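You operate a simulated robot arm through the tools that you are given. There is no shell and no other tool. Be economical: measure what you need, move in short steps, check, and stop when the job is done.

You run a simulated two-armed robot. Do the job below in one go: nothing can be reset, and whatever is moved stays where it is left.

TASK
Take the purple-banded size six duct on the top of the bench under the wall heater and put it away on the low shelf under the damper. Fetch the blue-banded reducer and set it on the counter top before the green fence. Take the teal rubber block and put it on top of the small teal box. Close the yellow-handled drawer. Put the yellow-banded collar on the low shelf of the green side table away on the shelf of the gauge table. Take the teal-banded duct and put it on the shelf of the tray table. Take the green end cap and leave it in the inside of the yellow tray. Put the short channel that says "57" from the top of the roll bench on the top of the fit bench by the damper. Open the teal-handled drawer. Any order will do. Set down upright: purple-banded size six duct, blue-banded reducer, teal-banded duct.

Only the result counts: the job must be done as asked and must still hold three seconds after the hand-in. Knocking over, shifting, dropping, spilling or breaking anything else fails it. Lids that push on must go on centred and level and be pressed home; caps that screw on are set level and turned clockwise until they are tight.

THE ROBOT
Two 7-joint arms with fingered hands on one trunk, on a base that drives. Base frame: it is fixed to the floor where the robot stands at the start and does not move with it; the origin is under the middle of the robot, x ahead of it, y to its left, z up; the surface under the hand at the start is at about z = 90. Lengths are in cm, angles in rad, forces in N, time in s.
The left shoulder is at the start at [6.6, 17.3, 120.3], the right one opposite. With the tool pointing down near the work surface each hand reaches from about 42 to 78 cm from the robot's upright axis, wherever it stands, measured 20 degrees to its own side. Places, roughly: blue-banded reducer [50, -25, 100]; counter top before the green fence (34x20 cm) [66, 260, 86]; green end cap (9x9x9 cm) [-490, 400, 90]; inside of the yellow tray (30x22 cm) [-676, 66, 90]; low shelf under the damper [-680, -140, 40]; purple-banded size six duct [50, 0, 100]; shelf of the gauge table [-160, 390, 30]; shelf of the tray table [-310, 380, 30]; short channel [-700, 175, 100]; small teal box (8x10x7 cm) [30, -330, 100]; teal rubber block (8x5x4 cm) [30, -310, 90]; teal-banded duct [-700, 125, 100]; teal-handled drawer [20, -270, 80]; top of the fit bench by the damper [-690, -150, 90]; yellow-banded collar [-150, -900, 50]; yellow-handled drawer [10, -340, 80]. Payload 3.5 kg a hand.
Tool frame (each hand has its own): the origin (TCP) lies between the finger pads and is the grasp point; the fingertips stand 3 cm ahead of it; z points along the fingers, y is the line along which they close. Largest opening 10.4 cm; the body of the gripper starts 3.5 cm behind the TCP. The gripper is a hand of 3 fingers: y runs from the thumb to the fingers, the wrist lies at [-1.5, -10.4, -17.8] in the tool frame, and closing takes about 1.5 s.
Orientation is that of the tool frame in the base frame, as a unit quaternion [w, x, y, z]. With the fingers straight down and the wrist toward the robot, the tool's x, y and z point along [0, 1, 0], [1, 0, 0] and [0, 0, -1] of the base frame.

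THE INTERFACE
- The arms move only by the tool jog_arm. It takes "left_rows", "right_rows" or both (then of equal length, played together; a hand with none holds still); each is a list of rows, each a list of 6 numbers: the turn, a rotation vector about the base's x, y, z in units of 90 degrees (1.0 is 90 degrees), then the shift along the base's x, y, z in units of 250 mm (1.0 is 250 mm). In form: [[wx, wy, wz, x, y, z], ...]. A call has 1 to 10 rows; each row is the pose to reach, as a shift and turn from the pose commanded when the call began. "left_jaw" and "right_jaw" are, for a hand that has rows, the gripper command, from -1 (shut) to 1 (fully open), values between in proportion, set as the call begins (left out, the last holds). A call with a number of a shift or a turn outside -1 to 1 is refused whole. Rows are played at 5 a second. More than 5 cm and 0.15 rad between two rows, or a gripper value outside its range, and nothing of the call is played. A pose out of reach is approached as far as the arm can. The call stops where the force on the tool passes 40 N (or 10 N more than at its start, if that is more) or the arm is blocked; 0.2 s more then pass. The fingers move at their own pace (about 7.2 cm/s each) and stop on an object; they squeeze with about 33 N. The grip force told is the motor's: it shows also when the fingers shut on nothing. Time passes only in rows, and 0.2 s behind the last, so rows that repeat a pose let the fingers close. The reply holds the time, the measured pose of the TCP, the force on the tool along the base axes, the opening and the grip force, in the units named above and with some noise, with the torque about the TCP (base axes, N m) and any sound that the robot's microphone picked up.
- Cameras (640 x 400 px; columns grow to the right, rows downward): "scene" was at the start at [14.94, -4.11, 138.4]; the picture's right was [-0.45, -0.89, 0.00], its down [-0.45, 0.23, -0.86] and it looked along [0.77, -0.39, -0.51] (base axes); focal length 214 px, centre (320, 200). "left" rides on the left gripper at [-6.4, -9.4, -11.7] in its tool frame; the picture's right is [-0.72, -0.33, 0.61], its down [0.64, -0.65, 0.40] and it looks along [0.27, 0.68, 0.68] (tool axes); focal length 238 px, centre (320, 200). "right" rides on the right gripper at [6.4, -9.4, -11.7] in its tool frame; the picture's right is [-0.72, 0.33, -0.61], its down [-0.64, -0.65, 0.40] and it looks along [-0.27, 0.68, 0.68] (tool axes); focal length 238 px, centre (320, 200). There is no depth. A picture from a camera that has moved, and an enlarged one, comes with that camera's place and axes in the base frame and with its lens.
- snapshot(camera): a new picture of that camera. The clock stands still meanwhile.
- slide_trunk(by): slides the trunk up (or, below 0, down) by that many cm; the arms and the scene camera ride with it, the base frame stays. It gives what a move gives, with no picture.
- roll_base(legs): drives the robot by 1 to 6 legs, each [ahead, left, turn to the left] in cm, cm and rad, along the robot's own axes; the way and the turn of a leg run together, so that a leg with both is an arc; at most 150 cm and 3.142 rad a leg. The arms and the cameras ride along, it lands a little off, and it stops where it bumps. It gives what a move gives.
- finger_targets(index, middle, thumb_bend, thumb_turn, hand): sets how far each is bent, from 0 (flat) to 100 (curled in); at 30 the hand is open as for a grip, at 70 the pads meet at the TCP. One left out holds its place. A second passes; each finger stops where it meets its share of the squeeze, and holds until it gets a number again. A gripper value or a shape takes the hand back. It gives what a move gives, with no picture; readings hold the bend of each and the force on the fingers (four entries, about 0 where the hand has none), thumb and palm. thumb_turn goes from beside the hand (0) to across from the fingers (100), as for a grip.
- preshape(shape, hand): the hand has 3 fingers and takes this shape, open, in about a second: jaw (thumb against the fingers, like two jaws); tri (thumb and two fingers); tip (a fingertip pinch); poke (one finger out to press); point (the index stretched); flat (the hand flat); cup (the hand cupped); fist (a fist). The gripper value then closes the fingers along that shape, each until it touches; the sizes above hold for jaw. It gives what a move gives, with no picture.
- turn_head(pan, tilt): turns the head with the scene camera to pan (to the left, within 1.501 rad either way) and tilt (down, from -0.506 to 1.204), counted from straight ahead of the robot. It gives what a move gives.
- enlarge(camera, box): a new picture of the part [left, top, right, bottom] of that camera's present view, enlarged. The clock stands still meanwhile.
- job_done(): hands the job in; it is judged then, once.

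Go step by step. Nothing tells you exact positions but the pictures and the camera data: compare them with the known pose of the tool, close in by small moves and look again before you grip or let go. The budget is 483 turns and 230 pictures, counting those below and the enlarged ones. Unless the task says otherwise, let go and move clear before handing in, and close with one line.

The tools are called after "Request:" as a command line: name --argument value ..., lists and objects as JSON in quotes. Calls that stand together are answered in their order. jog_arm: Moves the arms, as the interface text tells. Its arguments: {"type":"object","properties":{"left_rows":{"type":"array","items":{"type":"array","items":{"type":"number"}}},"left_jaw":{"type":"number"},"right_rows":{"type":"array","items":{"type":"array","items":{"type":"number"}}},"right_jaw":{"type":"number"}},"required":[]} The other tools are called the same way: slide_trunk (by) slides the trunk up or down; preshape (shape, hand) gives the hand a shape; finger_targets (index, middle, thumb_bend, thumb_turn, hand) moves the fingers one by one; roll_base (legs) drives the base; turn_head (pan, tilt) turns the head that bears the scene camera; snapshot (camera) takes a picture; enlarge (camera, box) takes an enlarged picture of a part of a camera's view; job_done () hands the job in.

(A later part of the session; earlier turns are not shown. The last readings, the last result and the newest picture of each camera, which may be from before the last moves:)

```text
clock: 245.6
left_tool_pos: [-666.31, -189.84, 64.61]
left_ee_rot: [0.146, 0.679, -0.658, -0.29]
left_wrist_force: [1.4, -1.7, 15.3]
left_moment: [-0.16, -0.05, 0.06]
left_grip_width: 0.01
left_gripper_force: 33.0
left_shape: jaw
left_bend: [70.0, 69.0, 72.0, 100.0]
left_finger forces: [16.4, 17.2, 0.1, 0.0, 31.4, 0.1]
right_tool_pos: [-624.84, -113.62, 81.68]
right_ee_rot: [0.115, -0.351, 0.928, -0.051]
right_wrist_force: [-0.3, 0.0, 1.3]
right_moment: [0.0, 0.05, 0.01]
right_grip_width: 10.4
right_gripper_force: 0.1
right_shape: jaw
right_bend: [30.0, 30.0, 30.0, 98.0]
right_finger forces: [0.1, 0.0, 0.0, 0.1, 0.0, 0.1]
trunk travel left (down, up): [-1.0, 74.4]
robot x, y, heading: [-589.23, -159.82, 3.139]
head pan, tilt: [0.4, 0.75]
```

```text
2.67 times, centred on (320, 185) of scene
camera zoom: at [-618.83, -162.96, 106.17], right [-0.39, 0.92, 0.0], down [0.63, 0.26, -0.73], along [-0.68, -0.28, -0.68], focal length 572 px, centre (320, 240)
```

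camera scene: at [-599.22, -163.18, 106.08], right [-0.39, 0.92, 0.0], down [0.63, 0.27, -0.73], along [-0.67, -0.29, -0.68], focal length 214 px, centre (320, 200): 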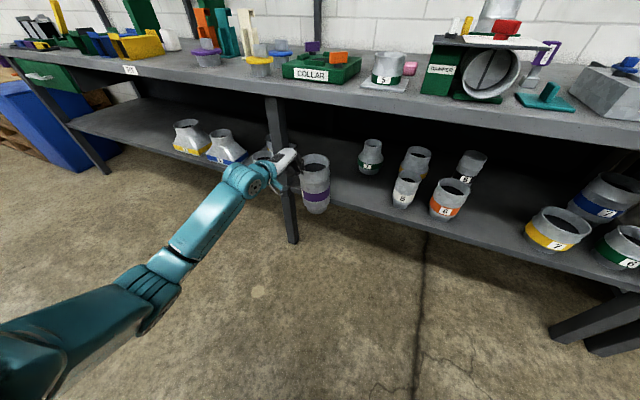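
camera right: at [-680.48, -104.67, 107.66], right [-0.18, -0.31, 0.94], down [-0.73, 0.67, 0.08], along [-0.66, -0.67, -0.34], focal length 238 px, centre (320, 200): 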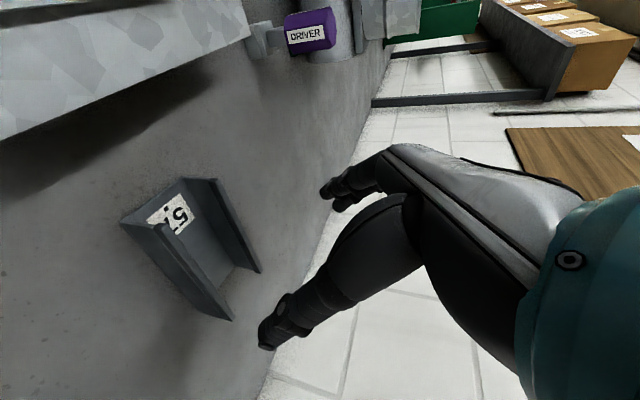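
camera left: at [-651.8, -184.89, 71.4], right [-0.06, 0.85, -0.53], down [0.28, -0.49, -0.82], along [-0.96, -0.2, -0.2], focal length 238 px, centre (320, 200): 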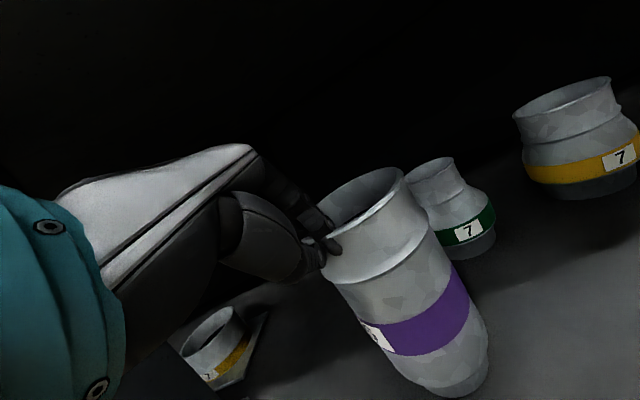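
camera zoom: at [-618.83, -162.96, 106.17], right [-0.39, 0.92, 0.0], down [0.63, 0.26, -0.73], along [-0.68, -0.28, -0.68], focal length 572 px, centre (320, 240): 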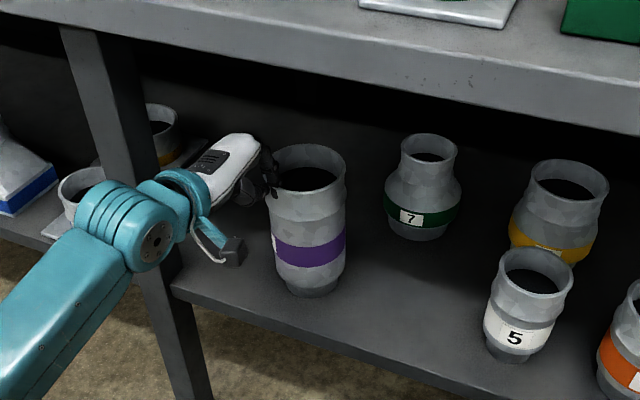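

The duct is standing on the shelf. Opening the hand without moving.

Request:
jog_arm --left_rows '[[0, 0, 0, 0, 0, 0.012], [0, 0, 0, 0, 0, 0.012], [0, 0, 0, 0, 0, 0.012], [0, 0, 0, 0, 0, 0.012], [0, 0, 0, 0, 0, 0.012], [0, 0, 0, 0, 0, 0.012], [0, 0, 0, 0, 0, 0.012]]' --left_jaw 0.6

Request:
enlarge --camera "scene" --box '[230, 110, 410, 260]'

Request:
snapshot --camera "left"

```text
clock: 247.2
left_tool_pos: [-666.45, -189.76, 64.41]
left_ee_rot: [0.143, 0.679, -0.66, -0.288]
left_wrist_force: [0.5, 0.0, -0.1]
left_moment: [0.0, -0.03, -0.02]
left_grip_width: 8.3
left_gripper_force: 0.0
left_shape: jaw
left_bend: [27.0, 34.0, 50.0, 99.0]
left_finger forces: [0.1, 0.0, 0.0, 0.1, 0.1, 0.0]
right_tool_pos: [-625.12, -113.73, 81.58]
right_ee_rot: [0.115, -0.351, 0.928, -0.051]
right_wrist_force: [0.2, -0.1, 0.2]
right_moment: [-0.01, 0.01, 0.01]
right_grip_width: 10.39
right_gripper_force: 0.1
right_shape: jaw
right_bend: [30.0, 30.0, 30.0, 98.0]
right_finger forces: [0.1, 0.0, 0.0, 0.0, 0.0, 0.0]
trunk travel left (down, up): [-1.0, 74.4]
robot x, y, heading: [-588.99, -159.86, 3.136]
head pan, tilt: [0.4, 0.75]
```

```text
2.67 times, centred on (320, 185) of scene
camera zoom: at [-619.0, -163.0, 106.08], right [-0.39, 0.92, 0.0], down [0.63, 0.26, -0.73], along [-0.67, -0.28, -0.68], focal length 572 px, centre (320, 240)
```

zoom: 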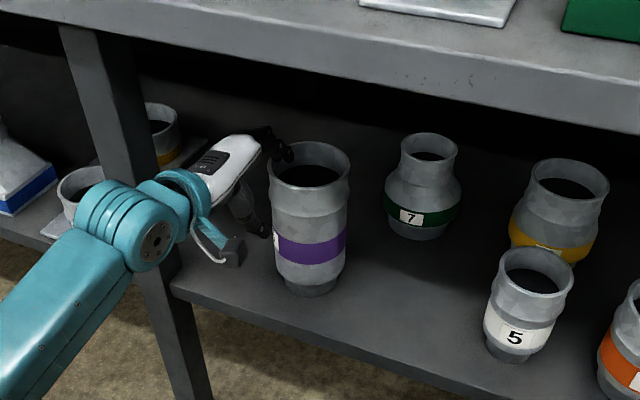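

```text
123 pictures are left
camera left: at [-651.72, -184.9, 69.5], right [-0.06, 0.85, -0.53], down [0.28, -0.49, -0.82], along [-0.96, -0.2, -0.2], focal length 238 px, centre (320, 200)
```

left: 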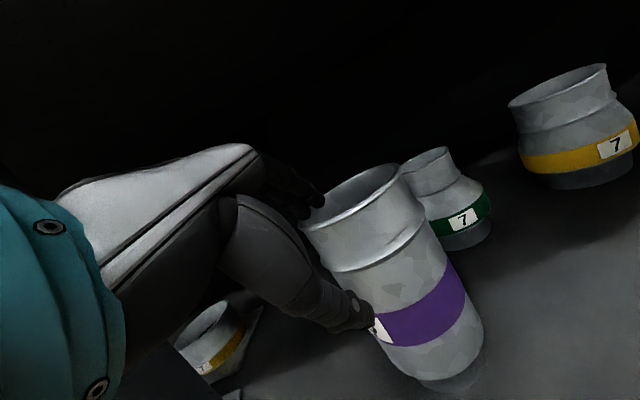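

Released and upright. Withdrawing along the finger axis in small steps.

Request:
jog_arm --left_rows '[[0, 0, 0, 0.012, -0.004, 0.032], [0, 0, 0, 0.03, -0.01, 0.064], [0, 0, 0, 0.055, -0.015, 0.1], [0, 0, 0, 0.09, -0.02, 0.14]]' --left_jaw 0.6

Request:
snapshot --camera "left"

Request:
enlarge --camera "scene" --box '[230, 110, 410, 260]'

```text
clock: 248.2
left_tool_pos: [-664.13, -190.21, 67.82]
left_ee_rot: [0.142, 0.681, -0.659, -0.286]
left_wrist_force: [0.2, 0.3, 0.8]
left_moment: [-0.02, -0.01, -0.02]
left_grip_width: 8.32
left_gripper_force: 0.1
left_shape: jaw
left_bend: [27.0, 34.0, 50.0, 99.0]
left_finger forces: [0.1, 0.0, 0.0, 0.1, 0.0, 0.1]
right_tool_pos: [-625.08, -113.62, 81.71]
right_ee_rot: [0.115, -0.351, 0.928, -0.051]
right_wrist_force: [0.2, 0.5, -0.3]
right_moment: [0.01, -0.01, 0.02]
right_grip_width: 10.38
right_gripper_force: 0.0
right_shape: jaw
right_bend: [30.0, 30.0, 30.0, 98.0]
right_finger forces: [0.1, 0.0, 0.0, 0.1, 0.1, 0.1]
trunk travel left (down, up): [-1.0, 74.4]
robot x, y, heading: [-589.02, -159.75, 3.134]
head pan, tilt: [0.4, 0.75]
```

```text
122 pictures are left
camera left: at [-649.56, -185.31, 73.04], right [-0.06, 0.85, -0.53], down [0.28, -0.49, -0.82], along [-0.96, -0.2, -0.2], focal length 238 px, centre (320, 200)
```

left: 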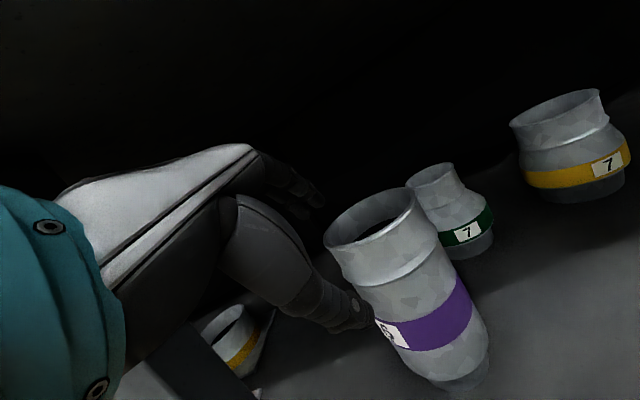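

```text
2.67 times, centred on (320, 185) of scene
camera zoom: at [-618.99, -162.99, 106.08], right [-0.39, 0.92, 0.0], down [0.63, 0.26, -0.73], along [-0.67, -0.28, -0.68], focal length 572 px, centre (320, 240)
```

zoom: 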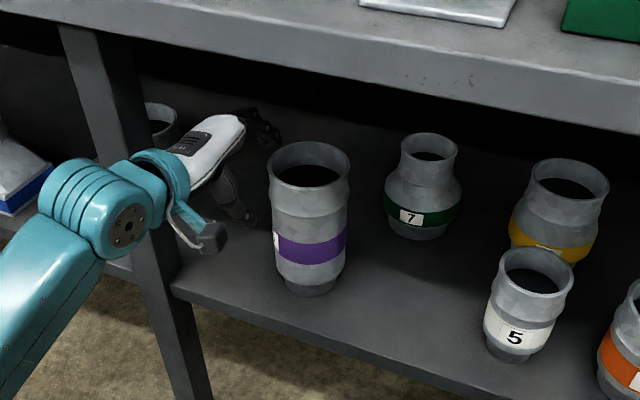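

The hand is clear. Backing straight away.

Request:
roll_base --legs '[[-50, 0, 0]]'

Request:
enlarge --camera "scene" --box '[200, 20, 520, 220]'

```text
clock: 251.2
left_tool_pos: [-614.28, -190.51, 67.79]
left_ee_rot: [0.142, 0.681, -0.659, -0.287]
left_wrist_force: [0.1, -0.3, 1.0]
left_moment: [0.04, -0.03, 0.0]
left_grip_width: 8.33
left_gripper_force: 0.1
left_shape: jaw
left_bend: [27.0, 34.0, 50.0, 99.0]
left_finger forces: [0.0, 0.0, 0.1, 0.0, 0.0, 0.0]
right_tool_pos: [-575.22, -113.88, 81.7]
right_ee_rot: [0.115, -0.352, 0.928, -0.051]
right_wrist_force: [0.3, 0.1, -1.0]
right_moment: [-0.03, -0.05, 0.0]
right_grip_width: 10.39
right_gripper_force: 0.2
right_shape: jaw
right_bend: [30.0, 30.0, 30.0, 98.0]
right_finger forces: [0.0, 0.0, 0.1, 0.0, 0.0, 0.0]
trunk travel left (down, up): [-1.0, 74.4]
robot x, y, heading: [-538.98, -159.94, 3.143]
head pan, tilt: [0.4, 0.75]
```

```text
2.00 times, centred on (360, 120) of scene
camera zoom: at [-569.1, -163.16, 106.08], right [-0.39, 0.92, 0.0], down [0.63, 0.26, -0.73], along [-0.67, -0.28, -0.68], focal length 429 px, centre (240, 360)
```

zoom: 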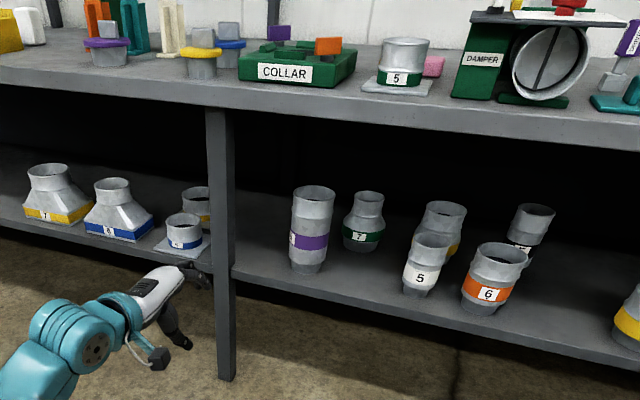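

The purple duct is upright on the shelf under the damper. Next is the teal-banded duct: raise the trunk back up first.

Request:
slide_trunk --by 30

Request:
roll_base --legs '[[0, -130, 0], [0, -135, 0]]'

```text
clock: 254.2
left_tool_pos: [-614.43, -190.44, 97.87]
left_ee_rot: [0.143, 0.682, -0.658, -0.286]
left_wrist_force: [0.1, 0.4, 0.3]
left_moment: [-0.04, 0.02, 0.02]
left_grip_width: 8.32
left_gripper_force: 0.0
left_shape: jaw
left_bend: [27.0, 34.0, 50.0, 99.0]
left_finger forces: [0.1, 0.0, 0.0, 0.0, 0.0, 0.0]
right_tool_pos: [-575.27, -113.92, 111.79]
right_ee_rot: [0.115, -0.351, 0.928, -0.051]
right_wrist_force: [0.7, -0.2, 0.1]
right_moment: [-0.02, 0.0, 0.05]
right_grip_width: 10.4
right_gripper_force: 0.1
right_shape: jaw
right_bend: [30.0, 30.0, 30.0, 98.0]
right_finger forces: [0.1, 0.1, 0.0, 0.0, 0.1, 0.0]
trunk travel left (down, up): [-31.0, 44.4]
robot x, y, heading: [-539.39, -159.84, 3.14]
head pan, tilt: [0.4, 0.75]
```

```text
clock: 266.9
left_tool_pos: [-611.07, 72.05, 97.89]
left_ee_rot: [0.144, 0.684, -0.656, -0.286]
left_wrist_force: [-0.2, -0.3, 0.1]
left_moment: [0.04, 0.01, 0.01]
left_grip_width: 8.32
left_gripper_force: 0.1
left_shape: jaw
left_bend: [27.0, 34.0, 50.0, 99.0]
left_finger forces: [0.1, 0.1, 0.0, 0.0, 0.0, 0.0]
right_tool_pos: [-572.49, 149.03, 111.78]
right_ee_rot: [0.116, -0.355, 0.926, -0.05]
right_wrist_force: [-0.2, 0.1, 0.8]
right_moment: [0.0, 0.02, 0.02]
right_grip_width: 10.41
right_gripper_force: 0.1
right_shape: jaw
right_bend: [30.0, 30.0, 30.0, 98.0]
right_finger forces: [0.0, 0.0, 0.0, 0.0, 0.1, 0.0]
trunk travel left (down, up): [-31.0, 44.4]
robot x, y, heading: [-535.89, 103.11, -3.137]
head pan, tilt: [0.4, 0.75]
```

Now I'll bring the right hand forward and rotate it to the tilted sideways-grip pose, in open space.

Request:
jog_arm --right_rows '[[0.019, 0.016, 0.085, -0.04, -0.08, 0.01], [0.039, 0.031, 0.17, -0.08, -0.16, 0.02], [0.058, 0.047, 0.254, -0.12, -0.24, 0.03], [0.077, 0.063, 0.339, -0.16, -0.32, 0.04], [0.097, 0.078, 0.424, -0.2, -0.4, 0.05], [0.116, 0.094, 0.509, -0.24, -0.48, 0.06], [0.135, 0.11, 0.593, -0.28, -0.56, 0.07], [0.155, 0.125, 0.678, -0.32, -0.64, 0.08], [0.174, 0.141, 0.763, -0.36, -0.72, 0.1]]'

Request:
jog_arm --right_rows '[[0.019, 0.016, 0.085, -0.04, -0.08, 0.01], [0.039, 0.031, 0.17, -0.08, -0.16, 0.02], [0.058, 0.047, 0.254, -0.12, -0.24, 0.03], [0.077, 0.063, 0.339, -0.16, -0.32, 0.04], [0.097, 0.078, 0.424, -0.2, -0.4, 0.05], [0.116, 0.094, 0.509, -0.24, -0.48, 0.06], [0.135, 0.11, 0.593, -0.28, -0.56, 0.07], [0.155, 0.125, 0.678, -0.32, -0.64, 0.08], [0.174, 0.141, 0.763, -0.36, -0.72, 0.1]]'

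```text
clock: 268.9
left_tool_pos: [-611.03, 72.08, 97.74]
left_ee_rot: [0.143, 0.684, -0.656, -0.286]
left_wrist_force: [-0.5, -0.1, 0.2]
left_moment: [0.0, 0.03, 0.0]
left_grip_width: 8.32
left_gripper_force: 0.0
left_shape: jaw
left_bend: [27.0, 34.0, 50.0, 99.0]
left_finger forces: [0.0, 0.1, 0.0, 0.0, 0.1, 0.0]
right_tool_pos: [-581.58, 130.68, 114.4]
right_ee_rot: [-0.071, 0.799, -0.57, -0.179]
right_wrist_force: [0.6, 0.1, 0.1]
right_moment: [0.0, 0.03, 0.01]
right_grip_width: 10.41
right_gripper_force: 0.0
right_shape: jaw
right_bend: [30.0, 30.0, 30.0, 98.0]
right_finger forces: [0.0, 0.0, 0.0, 0.0, 0.0, 0.0]
trunk travel left (down, up): [-31.0, 44.4]
robot x, y, heading: [-536.0, 103.28, -3.134]
head pan, tilt: [0.4, 0.75]
```

```text
clock: 270.9
left_tool_pos: [-610.89, 71.98, 97.84]
left_ee_rot: [0.143, 0.684, -0.656, -0.285]
left_wrist_force: [0.3, 1.0, 0.0]
left_moment: [0.02, -0.03, 0.01]
left_grip_width: 8.34
left_gripper_force: 0.0
left_shape: jaw
left_bend: [27.0, 34.0, 50.0, 99.0]
left_finger forces: [0.0, 0.1, 0.0, 0.1, 0.1, 0.1]
right_tool_pos: [-590.64, 112.86, 116.79]
right_ee_rot: [-0.002, 0.94, 0.003, -0.341]
right_wrist_force: [0.0, -0.6, -0.2]
right_moment: [0.05, -0.07, -0.01]
right_grip_width: 10.39
right_gripper_force: 0.2
right_shape: jaw
right_bend: [30.0, 30.0, 30.0, 98.0]
right_finger forces: [0.1, 0.0, 0.0, 0.0, 0.0, 0.1]
trunk travel left (down, up): [-31.0, 44.4]
robot x, y, heading: [-536.24, 103.1, -3.132]
head pan, tilt: [0.4, 0.75]
```

The right hand is in grip pose. Now raising and retracting the left hand to its default.

Request:
jog_arm --left_rows '[[-0.016, -0.049, -0.003, 0.1, 0, 0.12], [-0.032, -0.098, -0.006, 0.2, 0, 0.24], [-0.049, -0.147, -0.01, 0.3, 0, 0.36], [-0.065, -0.196, -0.013, 0.4, 0, 0.48], [-0.081, -0.246, -0.016, 0.5, 0, 0.6], [-0.097, -0.295, -0.02, 0.6, 0, 0.72], [-0.114, -0.344, -0.023, 0.7, 0, 0.84], [-0.13, -0.393, -0.026, 0.8, 0, 0.96]]' --left_jaw 1

Request:
turn_head --pan -0.1 --tilt 0.45

Request:
snapshot --camera "scene"

```text
clock: 272.8
left_tool_pos: [-590.74, 71.95, 121.69]
left_ee_rot: [0.0, -0.707, 0.707, 0.0]
left_wrist_force: [0.1, 1.0, -0.3]
left_moment: [0.03, 0.04, 0.02]
left_grip_width: 10.38
left_gripper_force: 0.1
left_shape: jaw
left_bend: [30.0, 30.0, 30.0, 98.0]
left_finger forces: [0.1, 0.0, 0.0, 0.0, 0.0, 0.1]
right_tool_pos: [-590.51, 112.75, 116.95]
right_ee_rot: [-0.001, 0.94, 0.002, -0.342]
right_wrist_force: [0.0, -0.7, 0.3]
right_moment: [0.04, 0.0, -0.03]
right_grip_width: 10.37
right_gripper_force: 0.0
right_shape: jaw
right_bend: [30.0, 30.0, 30.0, 98.0]
right_finger forces: [0.0, 0.0, 0.0, 0.0, 0.0, 0.0]
trunk travel left (down, up): [-31.0, 44.4]
robot x, y, heading: [-535.73, 103.39, -3.134]
head pan, tilt: [0.4, 0.75]
```

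```text
clock: 273.7
left_tool_pos: [-590.83, 72.2, 121.69]
left_ee_rot: [0.0, -0.707, 0.708, 0.001]
left_wrist_force: [-1.1, 0.2, -1.1]
left_moment: [0.01, -0.03, 0.02]
left_grip_width: 10.38
left_gripper_force: 0.0
left_shape: jaw
left_bend: [30.0, 30.0, 30.0, 98.0]
left_finger forces: [0.0, 0.1, 0.0, 0.0, 0.0, 0.1]
right_tool_pos: [-590.63, 112.87, 116.74]
right_ee_rot: [0.0, 0.94, 0.001, -0.341]
right_wrist_force: [0.1, -0.5, -0.3]
right_moment: [-0.01, 0.01, 0.01]
right_grip_width: 10.39
right_gripper_force: 0.1
right_shape: jaw
right_bend: [30.0, 30.0, 30.0, 98.0]
right_finger forces: [0.1, 0.0, 0.0, 0.0, 0.1, 0.1]
trunk travel left (down, up): [-31.0, 44.4]
robot x, y, heading: [-536.13, 103.57, -3.135]
head pan, tilt: [-0.099, 0.45]
```

```text
119 pictures are left
camera scene: at [-551.78, 103.95, 140.16], right [0.09, 1.0, 0.0], down [0.43, -0.04, -0.9], along [-0.9, 0.08, -0.44], focal length 214 px, centre (320, 200)
```

scene: 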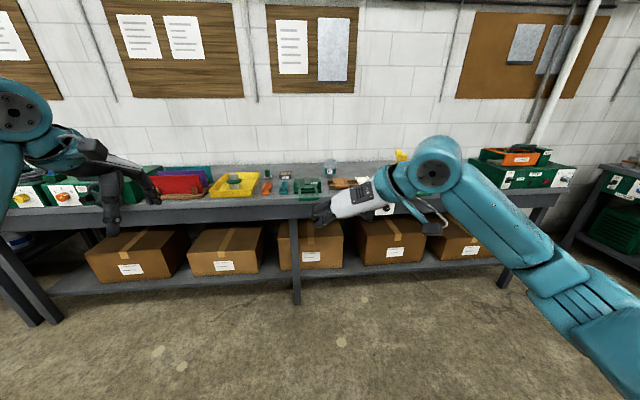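

Approaching the teal-banded duct.

Request:
roll_base --legs '[[0, -11, 0], [66, 0, 0]]'

Request:
snapshot --camera "right"

Request:
turn_head --pan -0.1 --tilt 0.55

Request:
snapshot --camera "scene"

```text
clock: 278.2
left_tool_pos: [-657.33, 82.87, 121.7]
left_ee_rot: [0.0, -0.706, 0.708, 0.0]
left_wrist_force: [-0.3, 0.4, 0.1]
left_moment: [-0.02, -0.04, -0.04]
left_grip_width: 10.39
left_gripper_force: 0.1
left_shape: jaw
left_bend: [30.0, 30.0, 30.0, 98.0]
left_finger forces: [0.1, 0.0, 0.0, 0.1, 0.1, 0.0]
right_tool_pos: [-657.09, 123.56, 116.81]
right_ee_rot: [-0.001, 0.94, 0.0, -0.341]
right_wrist_force: [-0.2, -0.1, -0.7]
right_moment: [0.02, 0.02, -0.03]
right_grip_width: 10.37
right_gripper_force: 0.1
right_shape: jaw
right_bend: [30.0, 30.0, 30.0, 98.0]
right_finger forces: [0.0, 0.0, 0.0, 0.0, 0.1, 0.0]
trunk travel left (down, up): [-31.0, 44.4]
robot x, y, heading: [-602.33, 113.97, -3.135]
head pan, tilt: [-0.099, 0.45]
```

```text
118 pictures are left
camera right: at [-644.56, 132.96, 121.59], right [-0.16, -0.33, 0.93], down [-0.75, 0.65, 0.1], along [-0.64, -0.68, -0.35], focal length 238 px, centre (320, 200)
```

right: 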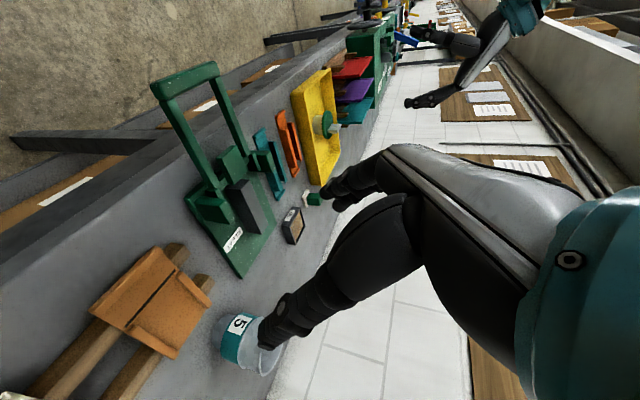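

```text
clock: 278.8
left_tool_pos: [-657.32, 82.76, 121.61]
left_ee_rot: [0.0, -0.706, 0.708, 0.001]
left_wrist_force: [0.3, -0.2, 0.4]
left_moment: [0.01, -0.03, 0.01]
left_grip_width: 10.41
left_gripper_force: 0.1
left_shape: jaw
left_bend: [30.0, 30.0, 30.0, 98.0]
left_finger forces: [0.1, 0.0, 0.0, 0.0, 0.0, 0.1]
right_tool_pos: [-656.98, 123.51, 116.72]
right_ee_rot: [-0.001, 0.94, 0.0, -0.341]
right_wrist_force: [0.8, -0.6, 0.3]
right_moment: [-0.03, -0.02, 0.01]
right_grip_width: 10.4
right_gripper_force: 0.2
right_shape: jaw
right_bend: [30.0, 30.0, 30.0, 98.0]
right_finger forces: [0.1, 0.0, 0.0, 0.0, 0.1, 0.1]
trunk travel left (down, up): [-31.0, 44.4]
robot x, y, heading: [-602.34, 113.72, -3.134]
head pan, tilt: [-0.099, 0.55]
```

```text
117 pictures are left
camera scene: at [-617.94, 114.6, 139.27], right [0.09, 1.0, 0.0], down [0.52, -0.05, -0.85], along [-0.85, 0.08, -0.52], focal length 214 px, centre (320, 200)
```

scene: 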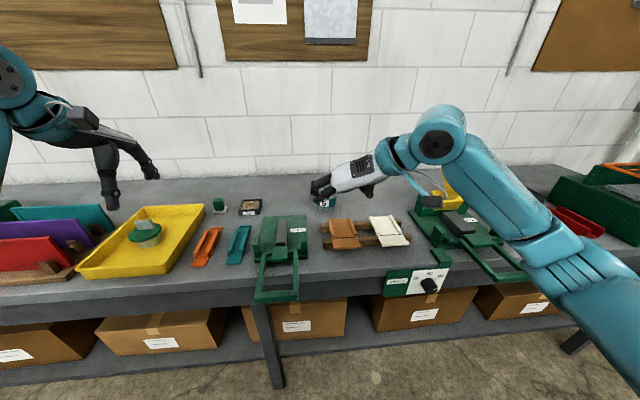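

Request:
slide_trunk --by -8

Request:
roll_base --legs '[[14, 0, 0]]'

Request:
jog_arm --right_rows '[[0, 0, 0, -0.1, 0.02, 0], [0, 0, 0, -0.2, 0.04, 0], [0, 0, 0, -0.28, 0.04, -0.1]]'

Request:
snapshot --camera "right"

Request:
enlarge --camera "scene" --box '[240, 140, 440, 300]'

```text
clock: 280.0
left_tool_pos: [-657.27, 82.8, 113.75]
left_ee_rot: [0.0, -0.706, 0.708, 0.001]
left_wrist_force: [0.2, 0.4, 0.1]
left_moment: [-0.02, 0.03, -0.01]
left_grip_width: 10.37
left_gripper_force: 0.0
left_shape: jaw
left_bend: [30.0, 30.0, 30.0, 98.0]
left_finger forces: [0.1, 0.1, 0.0, 0.1, 0.0, 0.0]
right_tool_pos: [-656.88, 123.51, 108.75]
right_ee_rot: [-0.001, 0.94, 0.0, -0.342]
right_wrist_force: [0.9, 0.1, -0.8]
right_moment: [-0.03, 0.01, 0.01]
right_grip_width: 10.39
right_gripper_force: 0.1
right_shape: jaw
right_bend: [30.0, 30.0, 30.0, 98.0]
right_finger forces: [0.0, 0.0, 0.0, 0.0, 0.0, 0.0]
trunk travel left (down, up): [-23.0, 52.4]
robot x, y, heading: [-602.36, 113.94, -3.13]
head pan, tilt: [-0.099, 0.55]
```

```text
clock: 281.3
left_tool_pos: [-671.56, 82.77, 113.6]
left_ee_rot: [0.0, -0.706, 0.708, 0.001]
left_wrist_force: [-0.1, 0.0, -0.4]
left_moment: [-0.02, 0.02, 0.02]
left_grip_width: 10.4
left_gripper_force: 0.0
left_shape: jaw
left_bend: [30.0, 30.0, 30.0, 98.0]
left_finger forces: [0.0, 0.0, 0.0, 0.0, 0.1, 0.0]
right_tool_pos: [-671.23, 123.77, 108.59]
right_ee_rot: [-0.001, 0.94, 0.0, -0.341]
right_wrist_force: [-0.3, -0.5, 0.3]
right_moment: [0.01, -0.02, -0.03]
right_grip_width: 10.43
right_gripper_force: 0.1
right_shape: jaw
right_bend: [30.0, 30.0, 30.0, 98.0]
right_finger forces: [0.0, 0.0, 0.1, 0.0, 0.0, 0.1]
trunk travel left (down, up): [-23.0, 52.4]
robot x, y, heading: [-616.64, 113.42, -3.135]
head pan, tilt: [-0.099, 0.55]
```

```text
clock: 282.1
left_tool_pos: [-671.56, 82.86, 113.52]
left_ee_rot: [0.001, -0.706, 0.708, 0.001]
left_wrist_force: [-0.9, 0.1, -0.5]
left_moment: [-0.02, -0.03, -0.01]
left_grip_width: 10.37
left_gripper_force: 0.1
left_shape: jaw
left_bend: [30.0, 30.0, 30.0, 98.0]
left_finger forces: [0.0, 0.0, 0.1, 0.0, 0.0, 0.0]
right_tool_pos: [-677.96, 124.79, 106.27]
right_ee_rot: [-0.001, 0.94, 0.0, -0.342]
right_wrist_force: [0.0, -0.3, 0.6]
right_moment: [-0.02, 0.0, 0.0]
right_grip_width: 10.42
right_gripper_force: 0.0
right_shape: jaw
right_bend: [30.0, 30.0, 30.0, 98.0]
right_finger forces: [0.1, 0.0, 0.1, 0.0, 0.0, 0.0]
trunk travel left (down, up): [-23.0, 52.4]
robot x, y, heading: [-616.74, 113.47, -3.135]
head pan, tilt: [-0.099, 0.55]
```

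```text
116 pictures are left
camera right: at [-665.43, 134.22, 111.07], right [-0.16, -0.33, 0.93], down [-0.75, 0.65, 0.1], along [-0.64, -0.68, -0.35], focal length 238 px, centre (320, 200)
```

right: 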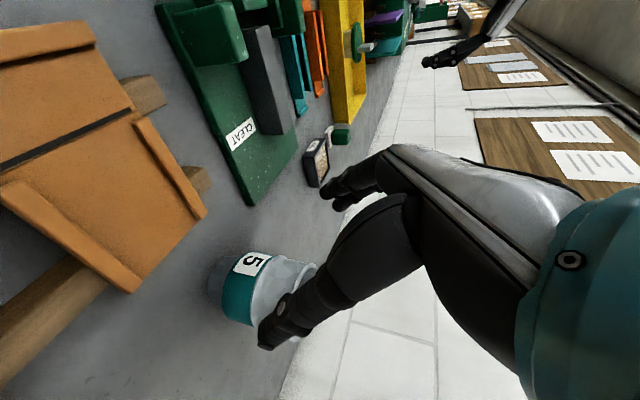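

```text
2.50 times, centred on (340, 220) of scene
camera zoom: at [-635.39, 114.57, 131.07], right [0.1, 1.0, 0.0], down [0.52, -0.05, -0.85], along [-0.85, 0.08, -0.52], focal length 536 px, centre (270, 150)
```

zoom: 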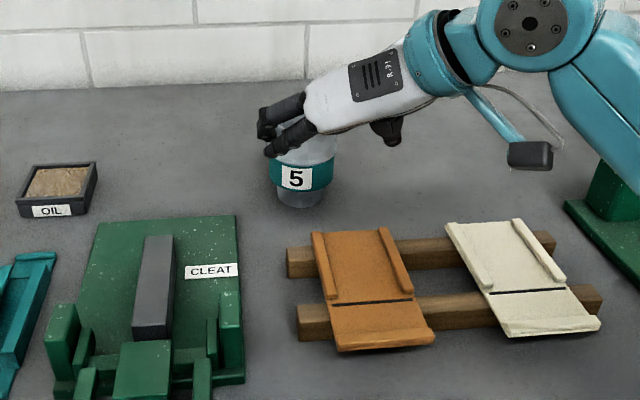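

The duct's centre is at about [-693.3, 124.2], the band about 8.6 cm wide. I'll lower in front of it, then slide forward around it.

Request:
jog_arm --right_rows '[[0, 0, 0, -0.06, -0.02, -0.16], [0, 0, 0, -0.1, -0.02, -0.32], [0, 0, 0, -0.12, -0.02, -0.46]]' --right_jaw 1

Request:
snapshot --camera "right"

```text
clock: 282.9
left_tool_pos: [-671.53, 82.84, 113.69]
left_ee_rot: [0.0, -0.705, 0.709, 0.001]
left_wrist_force: [0.1, -0.4, -0.3]
left_moment: [-0.01, -0.01, 0.0]
left_grip_width: 10.37
left_gripper_force: 0.1
left_shape: jaw
left_bend: [30.0, 30.0, 30.0, 98.0]
left_finger forces: [0.0, 0.0, 0.1, 0.1, 0.1, 0.0]
right_tool_pos: [-681.11, 124.41, 94.86]
right_ee_rot: [-0.002, 0.94, -0.001, -0.341]
right_wrist_force: [0.1, 0.2, -0.4]
right_moment: [0.01, -0.01, -0.01]
right_grip_width: 10.4
right_gripper_force: 0.0
right_shape: jaw
right_bend: [30.0, 30.0, 30.0, 98.0]
right_finger forces: [0.1, 0.1, 0.0, 0.0, 0.0, 0.0]
trunk travel left (down, up): [-23.0, 52.4]
robot x, y, heading: [-616.74, 113.71, -3.136]
head pan, tilt: [-0.099, 0.55]
```

```text
114 pictures are left
camera right: at [-668.61, 133.83, 99.71], right [-0.16, -0.33, 0.93], down [-0.75, 0.65, 0.1], along [-0.64, -0.68, -0.35], focal length 238 px, centre (320, 200)
```

right: 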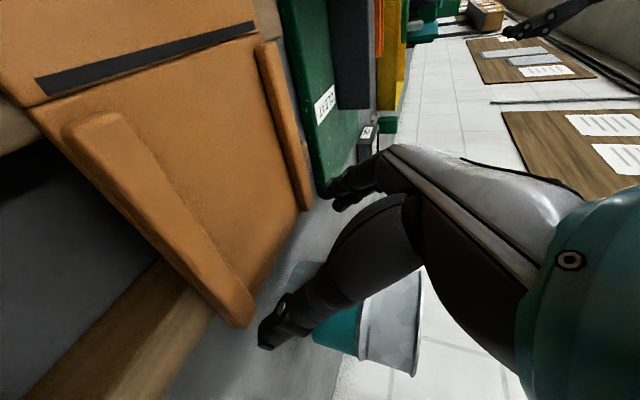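

Request:
jog_arm --right_rows '[[0, 0, 0, -0.1, -0.005, 0], [0, 0, 0, -0.2, -0.005, 0], [0, 0, 0, -0.3, -0.005, -0.01], [0, 0, 0, -0.38, -0.005, -0.02]]'

Request:
snapshot --camera "right"

Request:
enlarge --camera "scene" --box '[240, 140, 440, 300]'

```text
clock: 283.9
left_tool_pos: [-671.55, 82.84, 113.67]
left_ee_rot: [0.0, -0.706, 0.708, 0.001]
left_wrist_force: [0.1, 0.3, -0.2]
left_moment: [-0.01, 0.01, 0.0]
left_grip_width: 10.35
left_gripper_force: 0.1
left_shape: jaw
left_bend: [30.0, 30.0, 30.0, 98.0]
left_finger forces: [0.0, 0.0, 0.0, 0.1, 0.0, 0.0]
right_tool_pos: [-690.57, 124.19, 94.17]
right_ee_rot: [-0.001, 0.94, 0.0, -0.341]
right_wrist_force: [0.2, 0.0, -0.1]
right_moment: [0.02, 0.03, -0.02]
right_grip_width: 10.39
right_gripper_force: 0.1
right_shape: jaw
right_bend: [30.0, 30.0, 30.0, 98.0]
right_finger forces: [0.0, 0.1, 0.1, 0.1, 0.1, 0.8]
trunk travel left (down, up): [-23.0, 52.4]
robot x, y, heading: [-616.36, 114.46, -3.142]
head pan, tilt: [-0.099, 0.55]
```

```text
113 pictures are left
camera right: at [-678.09, 133.54, 99.02], right [-0.16, -0.33, 0.93], down [-0.75, 0.65, 0.1], along [-0.64, -0.68, -0.35], focal length 238 px, centre (320, 200)
```

right: 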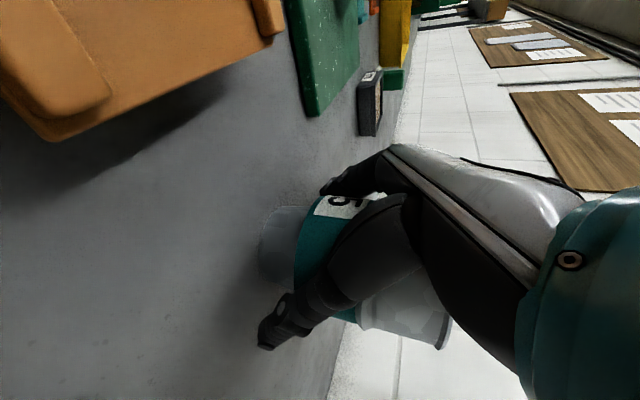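

```text
2.50 times, centred on (340, 220) of scene
camera zoom: at [-635.35, 114.53, 131.08], right [0.1, 1.0, 0.0], down [0.52, -0.05, -0.85], along [-0.85, 0.08, -0.52], focal length 536 px, centre (270, 150)
```

zoom: 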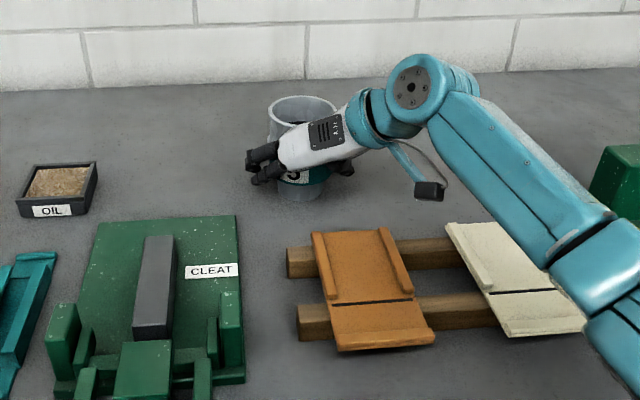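

The band is between the fingers and the palm just touches. Closing.

Request:
jog_arm --right_rows '[[0, 0, 0, 0, 0, 0], [0, 0, 0, 0, 0, 0], [0, 0, 0, 0, 0, 0], [0, 0, 0, 0, 0, 0], [0, 0, 0, 0, 0, 0], [0, 0, 0, 0, 0, 0], [0, 0, 0, 0, 0, 0]]' --right_jaw -1

Request:
jog_arm --right_rows '[[0, 0, 0, 0, 0, 0.06], [0, 0, 0, 0, 0, 0.16], [0, 0, 0, 0, 0, 0.32], [0, 0, 0, 0, 0, 0.48]]'

Request:
snapshot --camera "right"

Request:
enlarge --camera "scene" --box '[240, 100, 440, 260]'

```text
clock: 285.5
left_tool_pos: [-671.54, 82.89, 113.65]
left_ee_rot: [0.001, -0.706, 0.708, 0.001]
left_wrist_force: [0.4, -0.8, -0.1]
left_moment: [0.01, -0.04, -0.01]
left_grip_width: 10.41
left_gripper_force: 0.0
left_shape: jaw
left_bend: [30.0, 30.0, 30.0, 98.0]
left_finger forces: [0.0, 0.1, 0.1, 0.0, 0.1, 0.0]
right_tool_pos: [-690.69, 124.25, 94.15]
right_ee_rot: [-0.001, 0.94, -0.001, -0.341]
right_wrist_force: [-0.9, -0.2, 1.3]
right_moment: [-0.02, -0.03, 0.01]
right_grip_width: 5.9
right_gripper_force: 33.0
right_shape: jaw
right_bend: [74.0, 39.0, 71.0, 100.0]
right_finger forces: [19.5, 11.8, 0.0, 0.0, 28.8, 1.0]
trunk travel left (down, up): [-23.0, 52.4]
robot x, y, heading: [-616.43, 114.11, -3.136]
head pan, tilt: [-0.099, 0.55]
```

```text
clock: 286.5
left_tool_pos: [-671.38, 82.9, 113.66]
left_ee_rot: [0.0, -0.706, 0.709, 0.001]
left_wrist_force: [0.3, -0.1, -0.4]
left_moment: [0.0, -0.03, -0.01]
left_grip_width: 10.4
left_gripper_force: 0.0
left_shape: jaw
left_bend: [30.0, 30.0, 30.0, 98.0]
left_finger forces: [0.0, 0.0, 0.0, 0.1, 0.0, 0.1]
right_tool_pos: [-690.71, 123.97, 106.48]
right_ee_rot: [-0.001, 0.94, 0.0, -0.342]
right_wrist_force: [-0.1, -0.2, -1.5]
right_moment: [0.0, -0.02, -0.01]
right_grip_width: 5.9
right_gripper_force: 33.3
right_shape: jaw
right_bend: [74.0, 39.0, 71.0, 100.0]
right_finger forces: [19.6, 11.9, 0.0, 0.0, 28.8, 0.8]
trunk travel left (down, up): [-23.0, 52.4]
robot x, y, heading: [-616.7, 113.65, -3.14]
head pan, tilt: [-0.099, 0.55]
```

```text
111 pictures are left
camera right: at [-678.2, 133.35, 111.35], right [-0.16, -0.33, 0.93], down [-0.75, 0.65, 0.1], along [-0.64, -0.68, -0.35], focal length 238 px, centre (320, 200)
```

right: 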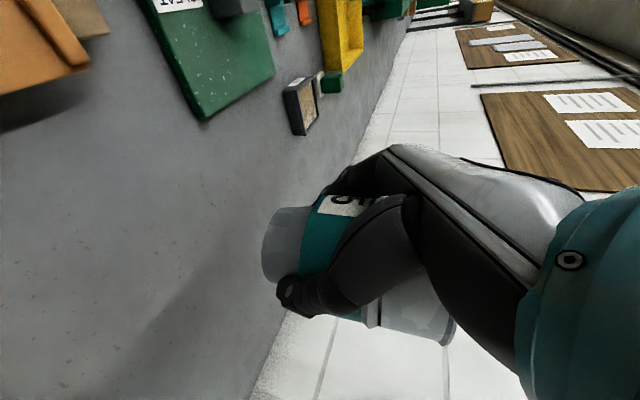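

```text
2.50 times, centred on (340, 180) of scene
camera zoom: at [-635.32, 114.54, 131.09], right [0.1, 1.0, 0.0], down [0.52, -0.05, -0.85], along [-0.85, 0.08, -0.52], focal length 536 px, centre (270, 250)
```

zoom: 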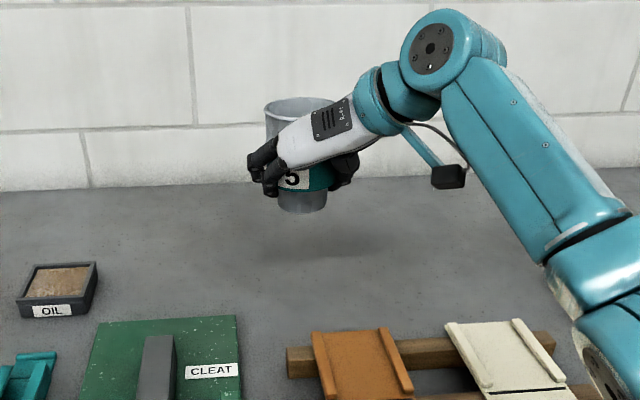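

The teal duct is held upright. Raising, retracting, then driving toward the tray table.

Request:
jog_arm --right_rows '[[0, 0, 0, 0.08, 0, 0.12], [0, 0, 0, 0.2, 0, 0.24], [0, 0, 0, 0.34, 0, 0.34], [0, 0, 0, 0.5, 0, 0.42], [0, 0, 0, 0.66, 0, 0.5]]'

```text
clock: 287.7
left_tool_pos: [-671.35, 82.79, 113.66]
left_ee_rot: [-0.001, -0.705, 0.709, 0.001]
left_wrist_force: [-0.1, 0.4, -0.4]
left_moment: [-0.03, 0.0, 0.0]
left_grip_width: 10.38
left_gripper_force: 0.0
left_shape: jaw
left_bend: [30.0, 30.0, 30.0, 98.0]
left_finger forces: [0.0, 0.1, 0.0, 0.1, 0.0, 0.0]
right_tool_pos: [-674.12, 124.0, 118.91]
right_ee_rot: [-0.001, 0.94, -0.002, -0.341]
right_wrist_force: [-0.1, -0.3, -3.1]
right_moment: [0.0, -0.06, -0.01]
right_grip_width: 5.92
right_gripper_force: 33.1
right_shape: jaw
right_bend: [74.0, 39.0, 71.0, 100.0]
right_finger forces: [19.5, 11.9, 0.0, 0.0, 28.7, 0.7]
trunk travel left (down, up): [-23.0, 52.4]
robot x, y, heading: [-616.41, 113.77, -3.136]
head pan, tilt: [-0.099, 0.55]
```

Request:
roll_base --legs '[[-100, 0, 0], [0, -150, 0], [0, 0, -1.575], [0, -105, 0], [0, -100, 0]]'

Request:
turn_head --pan 0.0 --tilt 0.5

Request:
snapshot --camera "scene"

```text
clock: 313.2
left_tool_pos: [-341.43, 317.62, 113.68]
left_ee_rot: [0.0, -0.003, 1.0, 0.0]
left_wrist_force: [-0.1, 0.7, 0.2]
left_moment: [-0.01, 0.01, -0.03]
left_grip_width: 10.38
left_gripper_force: 0.0
left_shape: jaw
left_bend: [30.0, 30.0, 30.0, 98.0]
left_finger forces: [0.1, 0.1, 0.1, 0.0, 0.0, 0.0]
right_tool_pos: [-300.45, 321.02, 118.76]
right_ee_rot: [-0.241, 0.667, -0.662, -0.242]
right_wrist_force: [-0.2, 0.1, -1.9]
right_moment: [-0.03, -0.02, 0.01]
right_grip_width: 5.85
right_gripper_force: 32.7
right_shape: jaw
right_bend: [74.0, 39.0, 71.0, 100.0]
right_finger forces: [19.2, 11.7, 0.1, 0.0, 29.9, 0.4]
trunk travel left (down, up): [-23.0, 52.4]
robot x, y, heading: [-310.19, 263.0, 1.588]
head pan, tilt: [-0.099, 0.55]
```

```text
clock: 313.9
left_tool_pos: [-341.47, 317.6, 113.66]
left_ee_rot: [0.001, -0.002, 1.0, 0.0]
left_wrist_force: [-0.3, -0.2, -0.8]
left_moment: [-0.01, 0.01, -0.01]
left_grip_width: 10.39
left_gripper_force: 0.1
left_shape: jaw
left_bend: [30.0, 30.0, 30.0, 98.0]
left_finger forces: [0.0, 0.1, 0.0, 0.1, 0.0, 0.1]
right_tool_pos: [-300.32, 320.98, 118.74]
right_ee_rot: [-0.241, 0.667, -0.663, -0.241]
right_wrist_force: [0.2, -0.4, -3.3]
right_moment: [-0.06, 0.01, 0.02]
right_grip_width: 5.85
right_gripper_force: 33.6
right_shape: jaw
right_bend: [74.0, 39.0, 71.0, 100.0]
right_finger forces: [19.2, 11.8, 0.0, 0.0, 29.9, 0.5]
trunk travel left (down, up): [-23.0, 52.4]
robot x, y, heading: [-310.29, 262.96, 1.585]
head pan, tilt: [0.0, 0.499]
```

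```text
109 pictures are left
camera scene: at [-310.32, 282.02, 131.53], right [1.0, 0.01, 0.0], down [0.01, -0.48, -0.88], along [-0.01, 0.88, -0.48], focal length 214 px, centre (320, 200)
```

scene: 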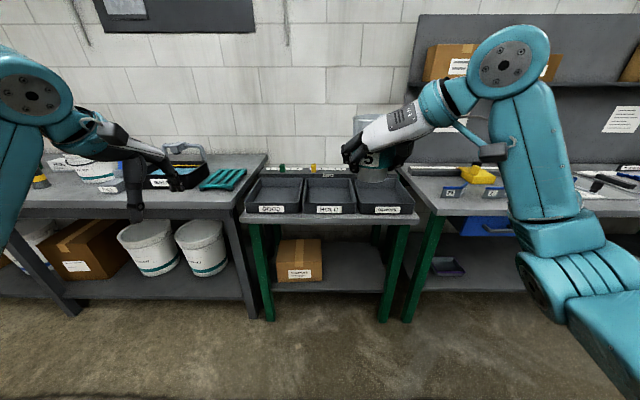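

The tray table's shelf is at z≈28, with free space right of the small carton around [-292, 374]. First I'll swing the empty left hand out to the side.

Request:
jog_arm --left_rows '[[0, 0, 0.06, -0.06, -0.08, 0], [0, 0, 0.12, -0.12, -0.16, 0], [0, 0, 0.18, -0.18, -0.24, 0], [0, 0, 0.24, -0.24, -0.32, 0], [0, 0, 0.3, -0.3, -0.4, 0], [0, 0, 0.36, -0.36, -0.48, 0], [0, 0, 0.42, -0.42, -0.56, 0], [0, 0, 0.48, -0.48, -0.64, 0], [0, 0, 0.54, -0.54, -0.72, 0], [0, 0, 0.6, -0.6, -0.8, 0]]'

Request:
slide_trunk --by -22

Request:
snapshot --camera "scene"

```text
clock: 316.1
left_tool_pos: [-356.31, 301.05, 112.4]
left_ee_rot: [0.001, -0.457, 0.89, 0.001]
left_wrist_force: [-0.9, 0.9, 0.7]
left_moment: [-0.03, 0.0, 0.01]
left_grip_width: 10.4
left_gripper_force: 0.1
left_shape: jaw
left_bend: [30.0, 30.0, 30.0, 98.0]
left_finger forces: [0.1, 0.0, 0.0, 0.1, 0.0, 0.0]
left hand out of reach, approached as far as the arm can: row 9, 10
right_tool_pos: [-300.45, 321.06, 118.79]
right_ee_rot: [-0.24, 0.668, -0.661, -0.241]
right_wrist_force: [-0.1, 0.2, -2.5]
right_moment: [-0.03, -0.01, 0.02]
right_grip_width: 5.87
right_gripper_force: 33.2
right_shape: jaw
right_bend: [74.0, 39.0, 71.0, 100.0]
right_finger forces: [19.2, 11.7, 0.0, 0.1, 30.0, 0.4]
trunk travel left (down, up): [-23.0, 52.4]
robot x, y, heading: [-309.82, 262.94, 1.586]
head pan, tilt: [0.0, 0.499]
```

```text
clock: 318.4
left_tool_pos: [-356.39, 308.94, 81.61]
left_ee_rot: [-0.062, -0.451, 0.881, -0.127]
left_wrist_force: [0.3, -0.2, 0.5]
left_moment: [-0.01, -0.05, -0.02]
left_grip_width: 10.34
left_gripper_force: 0.1
left_shape: jaw
left_bend: [30.0, 30.0, 30.0, 98.0]
left_finger forces: [0.0, 0.0, 0.1, 0.0, 0.1, 0.0]
right_tool_pos: [-300.38, 320.9, 96.77]
right_ee_rot: [-0.24, 0.668, -0.661, -0.242]
right_wrist_force: [-0.4, -0.1, -1.6]
right_moment: [-0.05, 0.0, 0.0]
right_grip_width: 5.85
right_gripper_force: 32.4
right_shape: jaw
right_bend: [74.0, 39.0, 71.0, 100.0]
right_finger forces: [19.2, 11.6, 0.0, 0.0, 30.0, 0.5]
trunk travel left (down, up): [-1.0, 74.4]
robot x, y, heading: [-310.13, 263.17, 1.588]
head pan, tilt: [0.0, 0.499]
```

```text
108 pictures are left
camera scene: at [-310.49, 294.4, 108.3], right [1.0, 0.01, 0.0], down [0.01, -0.48, -0.88], along [-0.01, 0.88, -0.48], focal length 214 px, centre (320, 200)
```

scene: 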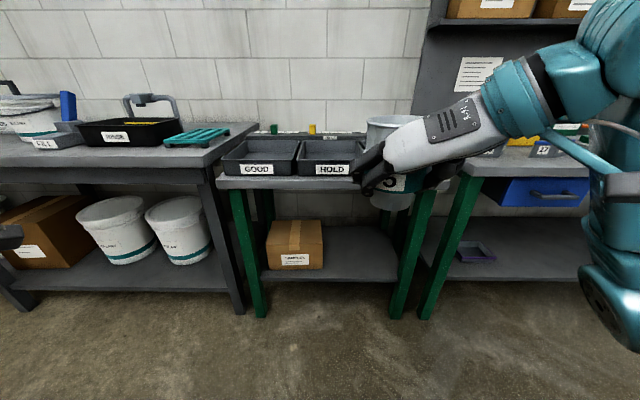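

Lowering the right hand in front of the table.

Request:
jog_arm --right_rows '[[0, 0, 0, 0.04, 0.03, -0.18], [0, 0, 0, 0.08, 0.06, -0.36], [0, 0, 0, 0.12, 0.09, -0.54], [0, 0, 0, 0.16, 0.12, -0.72], [0, 0, 0, 0.2, 0.15, -0.9], [0, 0, 0, 0.22, 0.18, -1.0]]'

Request:
jog_arm --right_rows '[[0, 0, 0, 0, 0.04, -0.16], [0, 0, 0, 0, 0.08, -0.32], [0, 0, 0, 0, 0.12, -0.48], [0, 0, 0, 0, 0.16, -0.64], [0, 0, 0, 0, 0.2, -0.8], [0, 0, 0, 0, 0.24, -0.96]]'

Request:
snapshot --camera "scene"

```text
clock: 319.8
left_tool_pos: [-356.46, 309.13, 81.49]
left_ee_rot: [-0.063, -0.452, 0.881, -0.127]
left_wrist_force: [0.0, 0.7, -0.7]
left_moment: [0.01, 0.02, 0.0]
left_grip_width: 10.4
left_gripper_force: 0.1
left_shape: jaw
left_bend: [30.0, 30.0, 30.0, 98.0]
left_finger forces: [0.0, 0.1, 0.1, 0.0, 0.0, 0.0]
right_tool_pos: [-294.85, 325.07, 71.79]
right_ee_rot: [-0.24, 0.668, -0.662, -0.242]
right_wrist_force: [-0.1, -0.1, -1.2]
right_moment: [-0.02, 0.01, 0.0]
right_grip_width: 5.83
right_gripper_force: 32.7
right_shape: jaw
right_bend: [74.0, 39.0, 71.0, 100.0]
right_finger forces: [19.1, 11.7, 0.0, 0.1, 30.1, 0.5]
trunk travel left (down, up): [-1.0, 74.4]
robot x, y, heading: [-309.87, 263.56, 1.587]
head pan, tilt: [0.0, 0.499]
```

```text
clock: 321.2
left_tool_pos: [-356.48, 309.06, 81.41]
left_ee_rot: [-0.063, -0.452, 0.881, -0.127]
left_wrist_force: [-0.7, 1.3, -0.2]
left_moment: [0.01, 0.01, -0.01]
left_grip_width: 10.39
left_gripper_force: 0.0
left_shape: jaw
left_bend: [30.0, 30.0, 30.0, 98.0]
left_finger forces: [0.0, 0.1, 0.0, 0.1, 0.0, 0.0]
right_tool_pos: [-294.93, 331.71, 47.49]
right_ee_rot: [-0.241, 0.667, -0.662, -0.242]
right_wrist_force: [0.1, -0.3, -1.7]
right_moment: [-0.08, -0.02, 0.0]
right_grip_width: 5.84
right_gripper_force: 32.9
right_shape: jaw
right_bend: [74.0, 40.0, 71.0, 100.0]
right_finger forces: [19.0, 11.6, 0.1, 0.0, 29.9, 0.5]
trunk travel left (down, up): [-1.0, 74.4]
robot x, y, heading: [-309.89, 263.11, 1.586]
head pan, tilt: [0.0, 0.499]
```

```text
107 pictures are left
camera scene: at [-310.49, 294.46, 108.27], right [1.0, 0.01, 0.0], down [0.01, -0.48, -0.88], along [-0.01, 0.88, -0.48], focal length 214 px, centre (320, 200)
```

scene: 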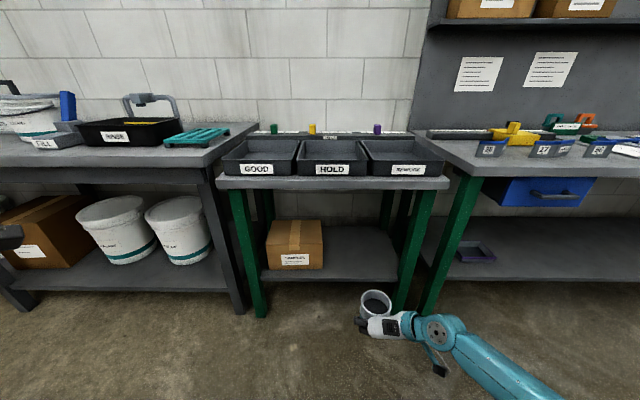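

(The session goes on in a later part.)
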